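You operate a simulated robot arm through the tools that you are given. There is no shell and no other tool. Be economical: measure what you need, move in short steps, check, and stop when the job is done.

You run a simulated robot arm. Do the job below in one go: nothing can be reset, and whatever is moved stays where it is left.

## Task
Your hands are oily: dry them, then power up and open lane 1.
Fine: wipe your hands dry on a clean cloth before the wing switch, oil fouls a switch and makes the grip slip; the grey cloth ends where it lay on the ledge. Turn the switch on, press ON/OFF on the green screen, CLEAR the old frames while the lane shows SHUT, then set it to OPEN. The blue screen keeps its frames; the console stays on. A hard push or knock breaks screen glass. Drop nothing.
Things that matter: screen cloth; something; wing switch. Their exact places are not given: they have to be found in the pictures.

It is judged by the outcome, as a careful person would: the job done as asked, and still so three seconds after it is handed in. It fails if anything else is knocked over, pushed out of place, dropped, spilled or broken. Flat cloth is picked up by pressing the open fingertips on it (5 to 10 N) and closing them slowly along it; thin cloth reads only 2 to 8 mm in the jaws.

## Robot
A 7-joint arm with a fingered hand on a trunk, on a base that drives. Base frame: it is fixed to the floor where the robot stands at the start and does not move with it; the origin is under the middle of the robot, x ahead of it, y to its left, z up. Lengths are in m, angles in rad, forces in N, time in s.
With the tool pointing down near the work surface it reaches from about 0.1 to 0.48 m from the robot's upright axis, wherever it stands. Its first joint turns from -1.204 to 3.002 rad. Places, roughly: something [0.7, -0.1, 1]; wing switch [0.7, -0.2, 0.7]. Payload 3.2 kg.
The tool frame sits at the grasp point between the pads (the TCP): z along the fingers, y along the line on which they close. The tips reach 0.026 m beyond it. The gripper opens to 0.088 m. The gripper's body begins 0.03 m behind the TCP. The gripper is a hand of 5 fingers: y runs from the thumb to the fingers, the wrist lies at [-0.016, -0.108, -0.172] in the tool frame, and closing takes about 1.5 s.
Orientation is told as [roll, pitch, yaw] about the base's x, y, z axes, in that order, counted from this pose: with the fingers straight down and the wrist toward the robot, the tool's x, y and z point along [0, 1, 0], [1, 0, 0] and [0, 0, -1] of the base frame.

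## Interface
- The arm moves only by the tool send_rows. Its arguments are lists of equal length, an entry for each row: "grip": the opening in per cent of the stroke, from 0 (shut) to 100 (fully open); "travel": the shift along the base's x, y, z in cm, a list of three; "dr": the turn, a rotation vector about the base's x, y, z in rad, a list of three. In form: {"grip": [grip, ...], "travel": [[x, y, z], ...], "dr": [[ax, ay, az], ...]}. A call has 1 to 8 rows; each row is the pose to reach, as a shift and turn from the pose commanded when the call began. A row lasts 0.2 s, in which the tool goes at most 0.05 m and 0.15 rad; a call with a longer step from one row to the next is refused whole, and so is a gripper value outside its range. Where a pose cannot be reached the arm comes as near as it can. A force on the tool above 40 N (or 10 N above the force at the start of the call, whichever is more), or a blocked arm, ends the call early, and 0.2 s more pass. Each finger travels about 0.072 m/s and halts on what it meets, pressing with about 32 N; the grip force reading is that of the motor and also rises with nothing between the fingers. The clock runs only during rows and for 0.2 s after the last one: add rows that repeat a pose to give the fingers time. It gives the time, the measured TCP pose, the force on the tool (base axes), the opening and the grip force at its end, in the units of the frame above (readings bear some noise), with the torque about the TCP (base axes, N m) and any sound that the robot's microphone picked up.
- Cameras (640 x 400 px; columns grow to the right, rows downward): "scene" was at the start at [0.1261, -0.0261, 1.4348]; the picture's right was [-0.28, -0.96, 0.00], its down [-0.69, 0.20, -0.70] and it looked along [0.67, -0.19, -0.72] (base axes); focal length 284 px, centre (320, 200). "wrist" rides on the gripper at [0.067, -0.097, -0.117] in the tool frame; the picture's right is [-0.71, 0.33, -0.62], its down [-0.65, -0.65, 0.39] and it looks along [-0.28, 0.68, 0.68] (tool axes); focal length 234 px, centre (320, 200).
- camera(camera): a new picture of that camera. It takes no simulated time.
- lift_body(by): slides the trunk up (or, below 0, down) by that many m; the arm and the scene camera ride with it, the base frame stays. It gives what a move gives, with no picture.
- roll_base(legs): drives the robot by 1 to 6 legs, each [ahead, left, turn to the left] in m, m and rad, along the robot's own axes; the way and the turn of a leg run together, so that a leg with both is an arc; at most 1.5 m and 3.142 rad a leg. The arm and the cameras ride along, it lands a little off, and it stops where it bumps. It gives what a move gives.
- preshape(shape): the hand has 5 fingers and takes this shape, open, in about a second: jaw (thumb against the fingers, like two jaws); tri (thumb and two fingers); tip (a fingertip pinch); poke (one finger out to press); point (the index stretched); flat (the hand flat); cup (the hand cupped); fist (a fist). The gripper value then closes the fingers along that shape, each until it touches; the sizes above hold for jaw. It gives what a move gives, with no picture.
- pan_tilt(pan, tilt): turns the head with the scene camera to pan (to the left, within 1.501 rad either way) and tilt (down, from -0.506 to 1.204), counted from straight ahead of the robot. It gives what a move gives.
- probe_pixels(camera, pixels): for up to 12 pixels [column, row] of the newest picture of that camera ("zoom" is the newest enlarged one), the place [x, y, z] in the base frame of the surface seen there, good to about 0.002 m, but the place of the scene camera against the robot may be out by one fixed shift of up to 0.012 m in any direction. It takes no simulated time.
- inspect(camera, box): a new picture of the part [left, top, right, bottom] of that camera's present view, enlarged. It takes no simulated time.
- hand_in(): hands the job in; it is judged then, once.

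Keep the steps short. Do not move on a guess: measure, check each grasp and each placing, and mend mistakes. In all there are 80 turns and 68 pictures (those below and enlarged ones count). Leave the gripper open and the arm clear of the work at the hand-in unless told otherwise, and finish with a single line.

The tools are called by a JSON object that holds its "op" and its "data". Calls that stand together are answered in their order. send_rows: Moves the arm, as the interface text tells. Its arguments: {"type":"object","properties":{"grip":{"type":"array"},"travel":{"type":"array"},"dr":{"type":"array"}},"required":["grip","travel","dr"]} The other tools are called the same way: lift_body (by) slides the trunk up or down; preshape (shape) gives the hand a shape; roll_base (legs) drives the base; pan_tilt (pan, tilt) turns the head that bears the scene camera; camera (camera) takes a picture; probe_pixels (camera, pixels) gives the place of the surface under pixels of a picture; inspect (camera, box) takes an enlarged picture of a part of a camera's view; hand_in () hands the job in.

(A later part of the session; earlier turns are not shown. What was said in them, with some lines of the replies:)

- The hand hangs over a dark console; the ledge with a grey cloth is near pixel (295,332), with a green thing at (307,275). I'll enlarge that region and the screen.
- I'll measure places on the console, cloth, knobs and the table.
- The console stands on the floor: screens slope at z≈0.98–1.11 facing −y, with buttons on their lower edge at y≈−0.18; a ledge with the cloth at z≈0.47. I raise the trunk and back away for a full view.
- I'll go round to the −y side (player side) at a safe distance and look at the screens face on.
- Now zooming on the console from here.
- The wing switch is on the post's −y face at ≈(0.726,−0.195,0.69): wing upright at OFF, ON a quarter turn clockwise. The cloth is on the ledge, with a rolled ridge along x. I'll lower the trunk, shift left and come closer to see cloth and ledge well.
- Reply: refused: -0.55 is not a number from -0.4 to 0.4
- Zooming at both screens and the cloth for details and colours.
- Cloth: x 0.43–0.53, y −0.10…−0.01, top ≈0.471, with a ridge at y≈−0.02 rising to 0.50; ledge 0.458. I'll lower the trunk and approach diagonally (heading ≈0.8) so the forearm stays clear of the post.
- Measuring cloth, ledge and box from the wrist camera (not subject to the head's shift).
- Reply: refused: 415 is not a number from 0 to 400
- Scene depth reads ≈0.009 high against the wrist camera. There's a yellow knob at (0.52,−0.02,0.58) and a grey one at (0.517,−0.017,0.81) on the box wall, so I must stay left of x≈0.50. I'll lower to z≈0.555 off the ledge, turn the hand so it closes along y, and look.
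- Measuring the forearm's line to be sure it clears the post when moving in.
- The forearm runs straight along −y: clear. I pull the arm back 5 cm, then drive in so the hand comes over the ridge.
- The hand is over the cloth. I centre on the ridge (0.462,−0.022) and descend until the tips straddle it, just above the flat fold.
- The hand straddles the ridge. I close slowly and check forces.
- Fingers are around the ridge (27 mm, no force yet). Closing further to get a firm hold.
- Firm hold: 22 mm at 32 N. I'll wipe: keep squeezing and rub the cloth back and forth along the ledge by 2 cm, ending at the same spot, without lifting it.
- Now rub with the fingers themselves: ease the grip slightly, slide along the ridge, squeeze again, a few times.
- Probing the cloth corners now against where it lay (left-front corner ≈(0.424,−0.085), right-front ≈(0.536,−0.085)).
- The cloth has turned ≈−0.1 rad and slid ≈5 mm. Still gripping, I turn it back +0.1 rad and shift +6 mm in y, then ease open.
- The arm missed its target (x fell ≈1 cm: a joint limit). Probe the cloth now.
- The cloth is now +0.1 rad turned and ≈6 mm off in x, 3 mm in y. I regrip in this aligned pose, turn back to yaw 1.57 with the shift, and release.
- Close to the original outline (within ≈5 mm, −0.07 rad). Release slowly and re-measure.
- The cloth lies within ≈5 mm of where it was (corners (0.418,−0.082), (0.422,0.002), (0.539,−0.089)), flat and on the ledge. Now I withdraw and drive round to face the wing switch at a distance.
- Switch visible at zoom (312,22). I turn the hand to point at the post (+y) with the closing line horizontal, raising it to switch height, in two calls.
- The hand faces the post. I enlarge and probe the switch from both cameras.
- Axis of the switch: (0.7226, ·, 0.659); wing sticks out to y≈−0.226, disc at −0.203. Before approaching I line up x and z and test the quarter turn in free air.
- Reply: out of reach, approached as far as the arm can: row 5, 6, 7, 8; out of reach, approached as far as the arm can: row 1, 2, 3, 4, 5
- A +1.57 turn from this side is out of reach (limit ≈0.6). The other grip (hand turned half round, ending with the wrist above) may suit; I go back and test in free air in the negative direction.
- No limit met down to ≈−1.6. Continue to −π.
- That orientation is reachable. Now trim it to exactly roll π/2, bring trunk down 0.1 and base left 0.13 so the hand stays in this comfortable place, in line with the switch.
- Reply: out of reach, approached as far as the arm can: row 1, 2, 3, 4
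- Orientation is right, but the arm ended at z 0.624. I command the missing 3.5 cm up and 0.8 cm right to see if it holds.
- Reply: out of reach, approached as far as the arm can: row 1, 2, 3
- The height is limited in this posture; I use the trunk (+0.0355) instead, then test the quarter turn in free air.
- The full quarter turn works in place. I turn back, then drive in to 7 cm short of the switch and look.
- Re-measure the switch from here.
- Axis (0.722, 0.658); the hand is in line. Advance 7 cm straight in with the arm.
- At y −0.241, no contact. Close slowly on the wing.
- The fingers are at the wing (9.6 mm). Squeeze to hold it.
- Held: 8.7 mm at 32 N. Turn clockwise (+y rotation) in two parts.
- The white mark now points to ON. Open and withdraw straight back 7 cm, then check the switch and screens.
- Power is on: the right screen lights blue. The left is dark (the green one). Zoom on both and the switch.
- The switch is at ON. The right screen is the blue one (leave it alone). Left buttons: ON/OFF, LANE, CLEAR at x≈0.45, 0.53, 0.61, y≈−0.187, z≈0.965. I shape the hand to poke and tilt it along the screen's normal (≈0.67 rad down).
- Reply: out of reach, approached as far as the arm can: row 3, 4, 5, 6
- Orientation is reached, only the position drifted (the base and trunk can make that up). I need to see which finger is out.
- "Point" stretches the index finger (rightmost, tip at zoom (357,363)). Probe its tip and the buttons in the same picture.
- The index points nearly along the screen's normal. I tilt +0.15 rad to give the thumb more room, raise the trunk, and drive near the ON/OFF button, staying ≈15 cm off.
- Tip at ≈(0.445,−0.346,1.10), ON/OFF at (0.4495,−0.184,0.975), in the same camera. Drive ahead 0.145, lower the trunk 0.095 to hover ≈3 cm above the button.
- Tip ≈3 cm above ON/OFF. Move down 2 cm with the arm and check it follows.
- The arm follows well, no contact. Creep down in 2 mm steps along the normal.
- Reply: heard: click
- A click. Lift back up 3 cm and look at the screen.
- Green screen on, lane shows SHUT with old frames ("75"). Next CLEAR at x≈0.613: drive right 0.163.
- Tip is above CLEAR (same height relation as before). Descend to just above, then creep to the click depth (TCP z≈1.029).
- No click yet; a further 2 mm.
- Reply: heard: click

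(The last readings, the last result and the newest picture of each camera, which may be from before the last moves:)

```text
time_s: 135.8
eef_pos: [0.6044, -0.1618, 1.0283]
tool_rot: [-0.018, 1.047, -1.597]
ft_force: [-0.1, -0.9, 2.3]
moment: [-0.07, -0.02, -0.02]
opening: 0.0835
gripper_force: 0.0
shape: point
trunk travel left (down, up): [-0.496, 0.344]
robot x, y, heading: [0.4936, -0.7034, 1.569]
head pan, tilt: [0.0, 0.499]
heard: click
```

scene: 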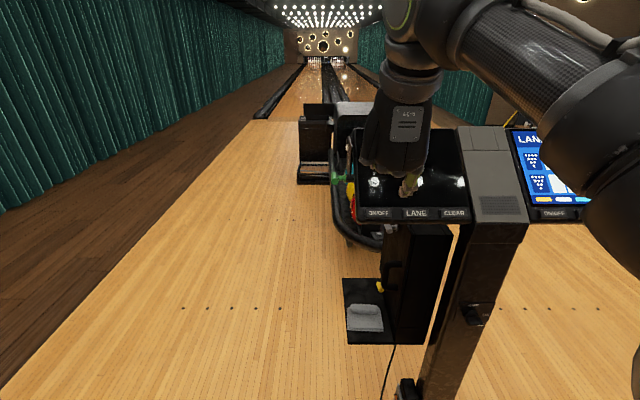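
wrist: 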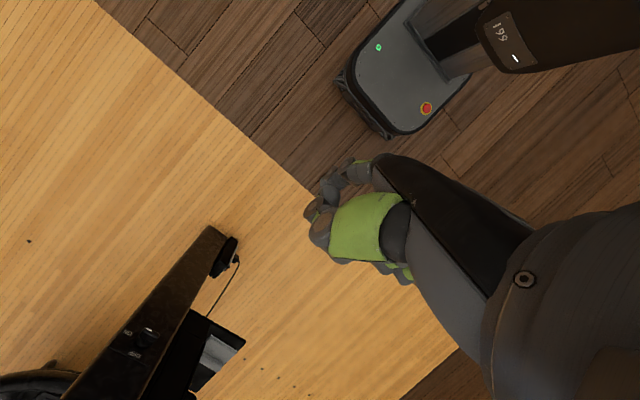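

Click. Back off and check.

{"op": "send_rows", "data": {"grip": [100, 100, 100], "travel": [[0, -0.3, 1.0], [0, -0.8, 4.0], [0, -0.8, 4.0]], "dr": [[0, 0, 0], [0, 0, 0], [0, 0, 0]]}}

{"op": "roll_base", "data": {"legs": [[0, 0.081, 0]]}}

{"op": "inspect", "data": {"camera": "scene", "box": [300, 80, 520, 260]}}

```text
time_s: 136.6
eef_pos: [0.604, -0.1695, 1.0684]
tool_rot: [-0.021, 1.047, -1.593]
ft_force: [-0.4, 0.3, 0.1]
moment: [0.0, 0.01, -0.03]
opening: 0.0835
gripper_force: 0.1
shape: point
trunk travel left (down, up): [-0.496, 0.344]
robot x, y, heading: [0.494, -0.7052, 1.569]
head pan, tilt: [0.0, 0.499]
```

```text
time_s: 137.7
eef_pos: [0.524, -0.1684, 1.0696]
tool_rot: [-0.018, 1.048, -1.596]
ft_force: [-0.3, -0.7, 0.0]
moment: [0.01, -0.02, -0.03]
opening: 0.0837
gripper_force: 0.0
shape: point
trunk travel left (down, up): [-0.496, 0.344]
robot x, y, heading: [0.4102, -0.7022, 1.569]
head pan, tilt: [0.0, 0.499]
```

```text
2.22 times, centred on (410, 170) of scene
```

zoom: 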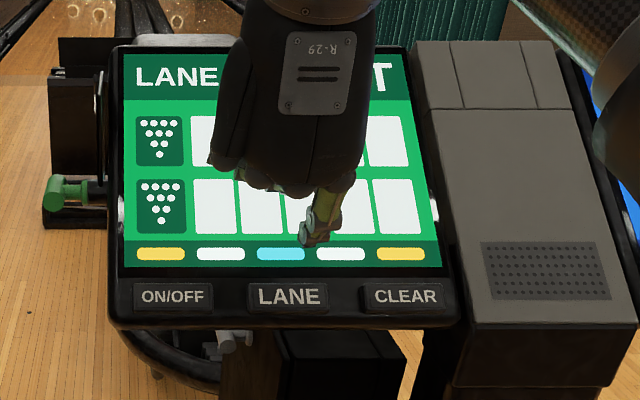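

Frames are cleared, lane still SHUT ("…T"). Tip is now over LANE (x≈0.533). Press the same way.

{"op": "send_rows", "data": {"grip": [100, 100, 100, 100], "travel": [[0, 0.3, -1.5], [0, 0.6, -3.0], [0, 0.75, -3.6], [0, 0.75, -3.6]], "dr": [[0, 0, 0], [0, 0, 0], [0, 0, 0], [0, 0, 0]]}}

{"op": "send_rows", "data": {"grip": [100, 100], "travel": [[0, 0.05, -0.25], [0, 0.1, -0.45]], "dr": [[0, 0, 0], [0, 0, 0]]}}

```text
time_s: 138.7
eef_pos: [0.5244, -0.1614, 1.0323]
tool_rot: [-0.021, 1.047, -1.596]
ft_force: [0.5, -0.1, -1.3]
moment: [-0.01, -0.02, -0.02]
opening: 0.0836
gripper_force: 0.0
shape: point
trunk travel left (down, up): [-0.496, 0.344]
robot x, y, heading: [0.4117, -0.7036, 1.569]
head pan, tilt: [0.0, 0.499]
```

```text
time_s: 139.3
eef_pos: [0.5255, -0.1606, 1.0283]
tool_rot: [-0.02, 1.049, -1.596]
ft_force: [-0.9, -0.7, 2.2]
moment: [-0.04, -0.03, -0.03]
opening: 0.0835
gripper_force: 0.2
shape: point
trunk travel left (down, up): [-0.496, 0.344]
robot x, y, heading: [0.4135, -0.7022, 1.57]
head pan, tilt: [0.0, 0.499]
heard: click
```

Click. Lift off, drive back clear, and look.

{"op": "send_rows", "data": {"grip": [100, 100, 100, 100], "travel": [[0, -0.3, 1.0], [0, -0.8, 4.0], [0, -1.5, 6.5], [0, -1.5, 6.5]], "dr": [[0, 0, 0], [0, 0, 0], [0, 0, 0], [0, 0, 0]]}}

{"op": "roll_base", "data": {"legs": [[-0.35, 0, 0], [0, -0.5, 0]]}}

{"op": "pan_tilt", "data": {"pan": 0.3, "tilt": 0.5}}

{"op": "camera", "data": {"camera": "scene"}}

```text
time_s: 140.3
eef_pos: [0.5267, -0.1749, 1.0933]
tool_rot: [-0.019, 1.047, -1.596]
ft_force: [-0.1, -0.9, -0.2]
moment: [-0.01, 0.0, -0.03]
opening: 0.0835
gripper_force: 0.0
shape: point
trunk travel left (down, up): [-0.496, 0.344]
robot x, y, heading: [0.4112, -0.7003, 1.568]
head pan, tilt: [0.0, 0.499]
```

```text
time_s: 145.1
eef_pos: [1.0242, -0.532, 1.0927]
tool_rot: [-0.018, 1.049, -1.607]
ft_force: [-0.1, 0.3, -0.1]
moment: [0.05, 0.02, 0.01]
opening: 0.0834
gripper_force: 0.1
shape: point
trunk travel left (down, up): [-0.496, 0.344]
robot x, y, heading: [0.9074, -1.0578, 1.561]
head pan, tilt: [0.0, 0.499]
```

```text
time_s: 145.9
eef_pos: [1.0247, -0.5312, 1.0917]
tool_rot: [-0.017, 1.046, -1.603]
ft_force: [0.3, -0.4, 0.7]
moment: [0.01, -0.03, -0.02]
opening: 0.0836
gripper_force: 0.0
shape: point
trunk travel left (down, up): [-0.496, 0.344]
robot x, y, heading: [0.9087, -1.0572, 1.562]
head pan, tilt: [0.3, 0.499]
```

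```text
8 pictures are left
```

scene: 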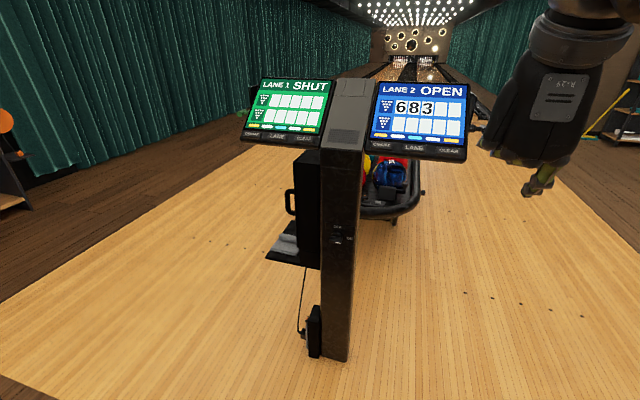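

Lane 1 still shows SHUT although the button clicked. Zoom in for detail.

{"op": "inspect", "data": {"camera": "scene", "box": [230, 65, 490, 165]}}

```text
2.46 times, centred on (360, 115) of scene
```

zoom: 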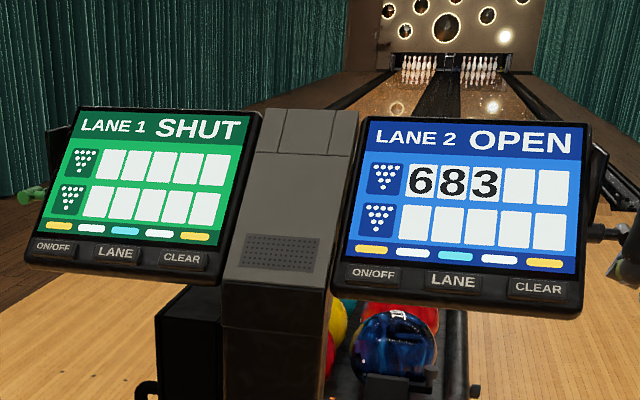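

I'll go back and press LANE once more, a bit firmer and held slightly longer, checking the header before anything else.

{"op": "roll_base", "data": {"legs": [[0, 0, 0.008], [0, 0.498, 0], [0.348, 0, 0]]}}

{"op": "pan_tilt", "data": {"pan": 0.0, "tilt": 0.499}}

{"op": "inspect", "data": {"camera": "scene", "box": [300, 80, 520, 260]}}

```text
time_s: 151.0
eef_pos: [0.5279, -0.1847, 1.0938]
tool_rot: [-0.02, 1.047, -1.601]
ft_force: [0.1, 0.6, -0.2]
moment: [-0.03, -0.02, 0.04]
opening: 0.0834
gripper_force: 0.0
shape: point
trunk travel left (down, up): [-0.496, 0.344]
robot x, y, heading: [0.4138, -0.7133, 1.568]
head pan, tilt: [0.3, 0.499]
```

```text
time_s: 151.8
eef_pos: [0.527, -0.1868, 1.0929]
tool_rot: [-0.018, 1.046, -1.601]
ft_force: [0.2, -0.2, 0.4]
moment: [0.02, 0.04, -0.02]
opening: 0.0835
gripper_force: 0.1
shape: point
trunk travel left (down, up): [-0.496, 0.344]
robot x, y, heading: [0.415, -0.7116, 1.562]
head pan, tilt: [0.0, 0.499]
```

```text
2.22 times, centred on (410, 170) of scene
```

zoom: 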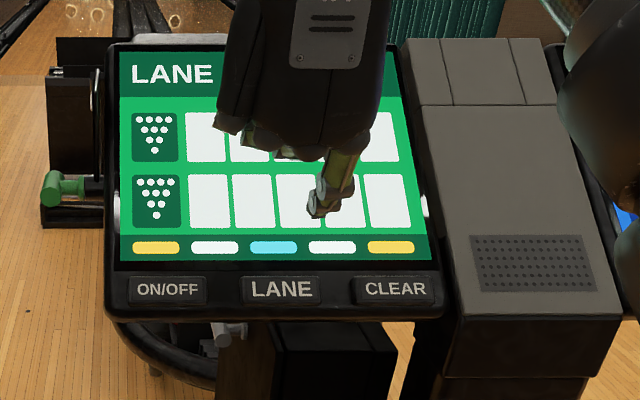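

Descend over LANE, then press in 2 mm steps and hold.

{"op": "send_rows", "data": {"grip": [100, 100, 100, 100, 100], "travel": [[-0.3, 0.8, -2.0], [-0.3, 1.7, -4.0], [-0.3, 2.3, -5.3], [-0.3, 2.5, -5.9], [-0.3, 2.5, -5.9]], "dr": [[0, 0, 0], [0, 0, 0], [0, 0, 0], [0, 0, 0], [0, 0, 0]]}}

{"op": "send_rows", "data": {"grip": [100, 100, 100, 100], "travel": [[0, 0.05, -0.25], [0, 0.1, -0.5], [0, 0.1, -0.5], [0, 0.1, -0.5]], "dr": [[0, 0, 0], [0, 0, 0], [0, 0, 0], [0, 0, 0]]}}

```text
time_s: 153.0
eef_pos: [0.5251, -0.1608, 1.0331]
tool_rot: [-0.019, 1.047, -1.6]
ft_force: [0.5, -0.6, -0.2]
moment: [0.0, -0.03, -0.02]
opening: 0.0834
gripper_force: 0.1
shape: point
trunk travel left (down, up): [-0.496, 0.344]
robot x, y, heading: [0.4142, -0.7144, 1.565]
head pan, tilt: [0.0, 0.499]
```

```text
time_s: 154.0
eef_pos: [0.5246, -0.1593, 1.0287]
tool_rot: [-0.019, 1.048, -1.6]
ft_force: [0.3, -0.7, 1.1]
moment: [-0.03, -0.01, 0.01]
opening: 0.0834
gripper_force: 0.1
shape: point
trunk travel left (down, up): [-0.496, 0.344]
robot x, y, heading: [0.4118, -0.7098, 1.565]
head pan, tilt: [0.0, 0.499]
```

No click yet; another 2 mm, then hold 1 s.

{"op": "send_rows", "data": {"grip": [100, 100, 100, 100, 100, 100], "travel": [[0, 0.05, -0.1], [0, 0.08, -0.2], [0, 0.08, -0.2], [0, 0.08, -0.2], [0, 0.08, -0.2], [0, 0.08, -0.2]], "dr": [[0, 0, 0], [0, 0, 0], [0, 0, 0], [0, 0, 0], [0, 0, 0], [0, 0, 0]]}}

```text
time_s: 155.4
eef_pos: [0.5254, -0.16, 1.026]
tool_rot: [-0.02, 1.047, -1.601]
ft_force: [0.3, -1.2, 0.4]
moment: [-0.06, -0.06, 0.0]
opening: 0.0836
gripper_force: 0.1
shape: point
trunk travel left (down, up): [-0.496, 0.344]
robot x, y, heading: [0.4138, -0.7071, 1.568]
head pan, tilt: [0.0, 0.499]
heard: click
```

Click. Lift straight off, back away, and look.

{"op": "send_rows", "data": {"grip": [100, 100, 100, 100], "travel": [[0, -0.4, 1.2], [0, -1.0, 4.0], [0, -2.5, 6.7], [0, -2.5, 6.7]], "dr": [[0, 0, 0], [0, 0, 0], [0, 0, 0], [0, 0, 0]]}}

{"op": "roll_base", "data": {"legs": [[-0.35, 0, 0], [0, -0.45, 0]]}}

{"op": "pan_tilt", "data": {"pan": 0.3, "tilt": 0.5}}

{"op": "inspect", "data": {"camera": "scene", "box": [230, 65, 490, 265]}}

```text
time_s: 156.4
eef_pos: [0.5246, -0.1838, 1.0943]
tool_rot: [-0.016, 1.047, -1.602]
ft_force: [0.2, 0.6, -0.2]
moment: [-0.01, 0.01, 0.01]
opening: 0.0
gripper_force: 0.1
shape: point
trunk travel left (down, up): [-0.496, 0.344]
robot x, y, heading: [0.4107, -0.7147, 1.569]
head pan, tilt: [0.0, 0.499]
```

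```text
time_s: 160.9
eef_pos: [0.9703, -0.5351, 1.0952]
tool_rot: [-0.018, 1.048, -1.6]
ft_force: [0.2, -0.2, -0.3]
moment: [-0.01, 0.01, -0.01]
opening: 0.0001
gripper_force: 0.0
shape: point
trunk travel left (down, up): [-0.496, 0.344]
robot x, y, heading: [0.8582, -1.0627, 1.569]
head pan, tilt: [0.0, 0.499]
```

```text
time_s: 161.7
eef_pos: [0.9701, -0.5347, 1.0947]
tool_rot: [-0.018, 1.047, -1.599]
ft_force: [-0.3, 0.0, 0.2]
moment: [0.01, 0.01, 0.01]
opening: 0.0001
gripper_force: 0.0
shape: point
trunk travel left (down, up): [-0.496, 0.344]
robot x, y, heading: [0.8554, -1.0649, 1.565]
head pan, tilt: [0.3, 0.499]
```

```text
2.00 times, centred on (360, 165) of scene
```

zoom: 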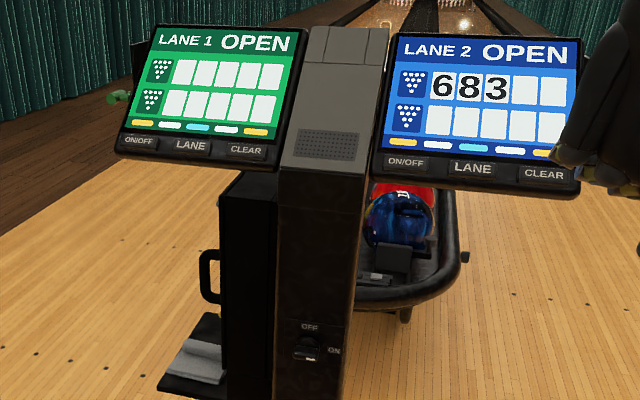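

Lane 1 is on, cleared and OPEN; lane 2 keeps 683; the switch is at ON; the cloth lies on its ledge. I open the hand (clear of everything), then hand in.

{"op": "roll_base", "data": {"legs": [[-0.2, 0, 0]]}}

{"op": "preshape", "data": {"shape": "jaw"}}

{"op": "inspect", "data": {"camera": "scene", "box": [230, 40, 490, 240]}}

```text
time_s: 163.3
eef_pos: [0.9683, -0.7373, 1.0949]
tool_rot: [-0.017, 1.048, -1.601]
ft_force: [0.2, -0.4, -0.2]
moment: [0.0, -0.01, 0.04]
opening: 0.0
gripper_force: 0.1
shape: point
trunk travel left (down, up): [-0.496, 0.344]
robot x, y, heading: [0.8549, -1.2672, 1.566]
head pan, tilt: [0.3, 0.499]
```

```text
time_s: 164.2
eef_pos: [0.9686, -0.7368, 1.0941]
tool_rot: [-0.019, 1.047, -1.599]
ft_force: [0.3, -0.2, -0.4]
moment: [-0.01, 0.01, 0.0]
opening: 0.0878
gripper_force: 0.0
shape: jaw
trunk travel left (down, up): [-0.496, 0.344]
robot x, y, heading: [0.8565, -1.2646, 1.563]
head pan, tilt: [0.3, 0.499]
```

```text
2.00 times, centred on (360, 140) of scene
```

zoom: 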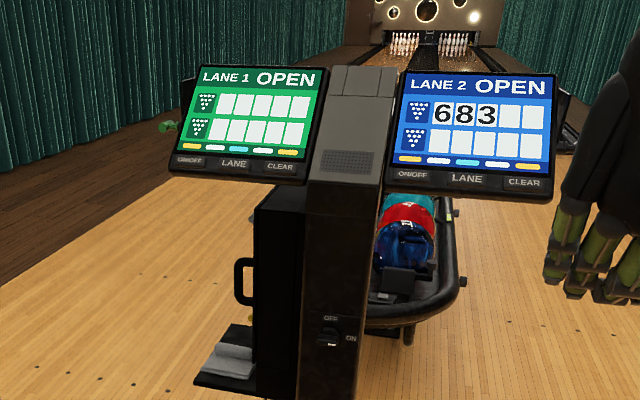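

All is as asked and steady; handing in.

{"op": "hand_in", "data": {}}

```text
The job is handed in.
```

Lane 1 is powered up, its old frames are cleared, and it shows OPEN; lane 2 still shows 683, the wing switch is at ON, and the grey cloth lies on the ledge within about 5 mm of where it was. I rubbed and squeezed the hand on the cloth but had no reading to prove it dry; the grip on the switch held. LANE took two presses, because after the first click the lane still showed SHUT.
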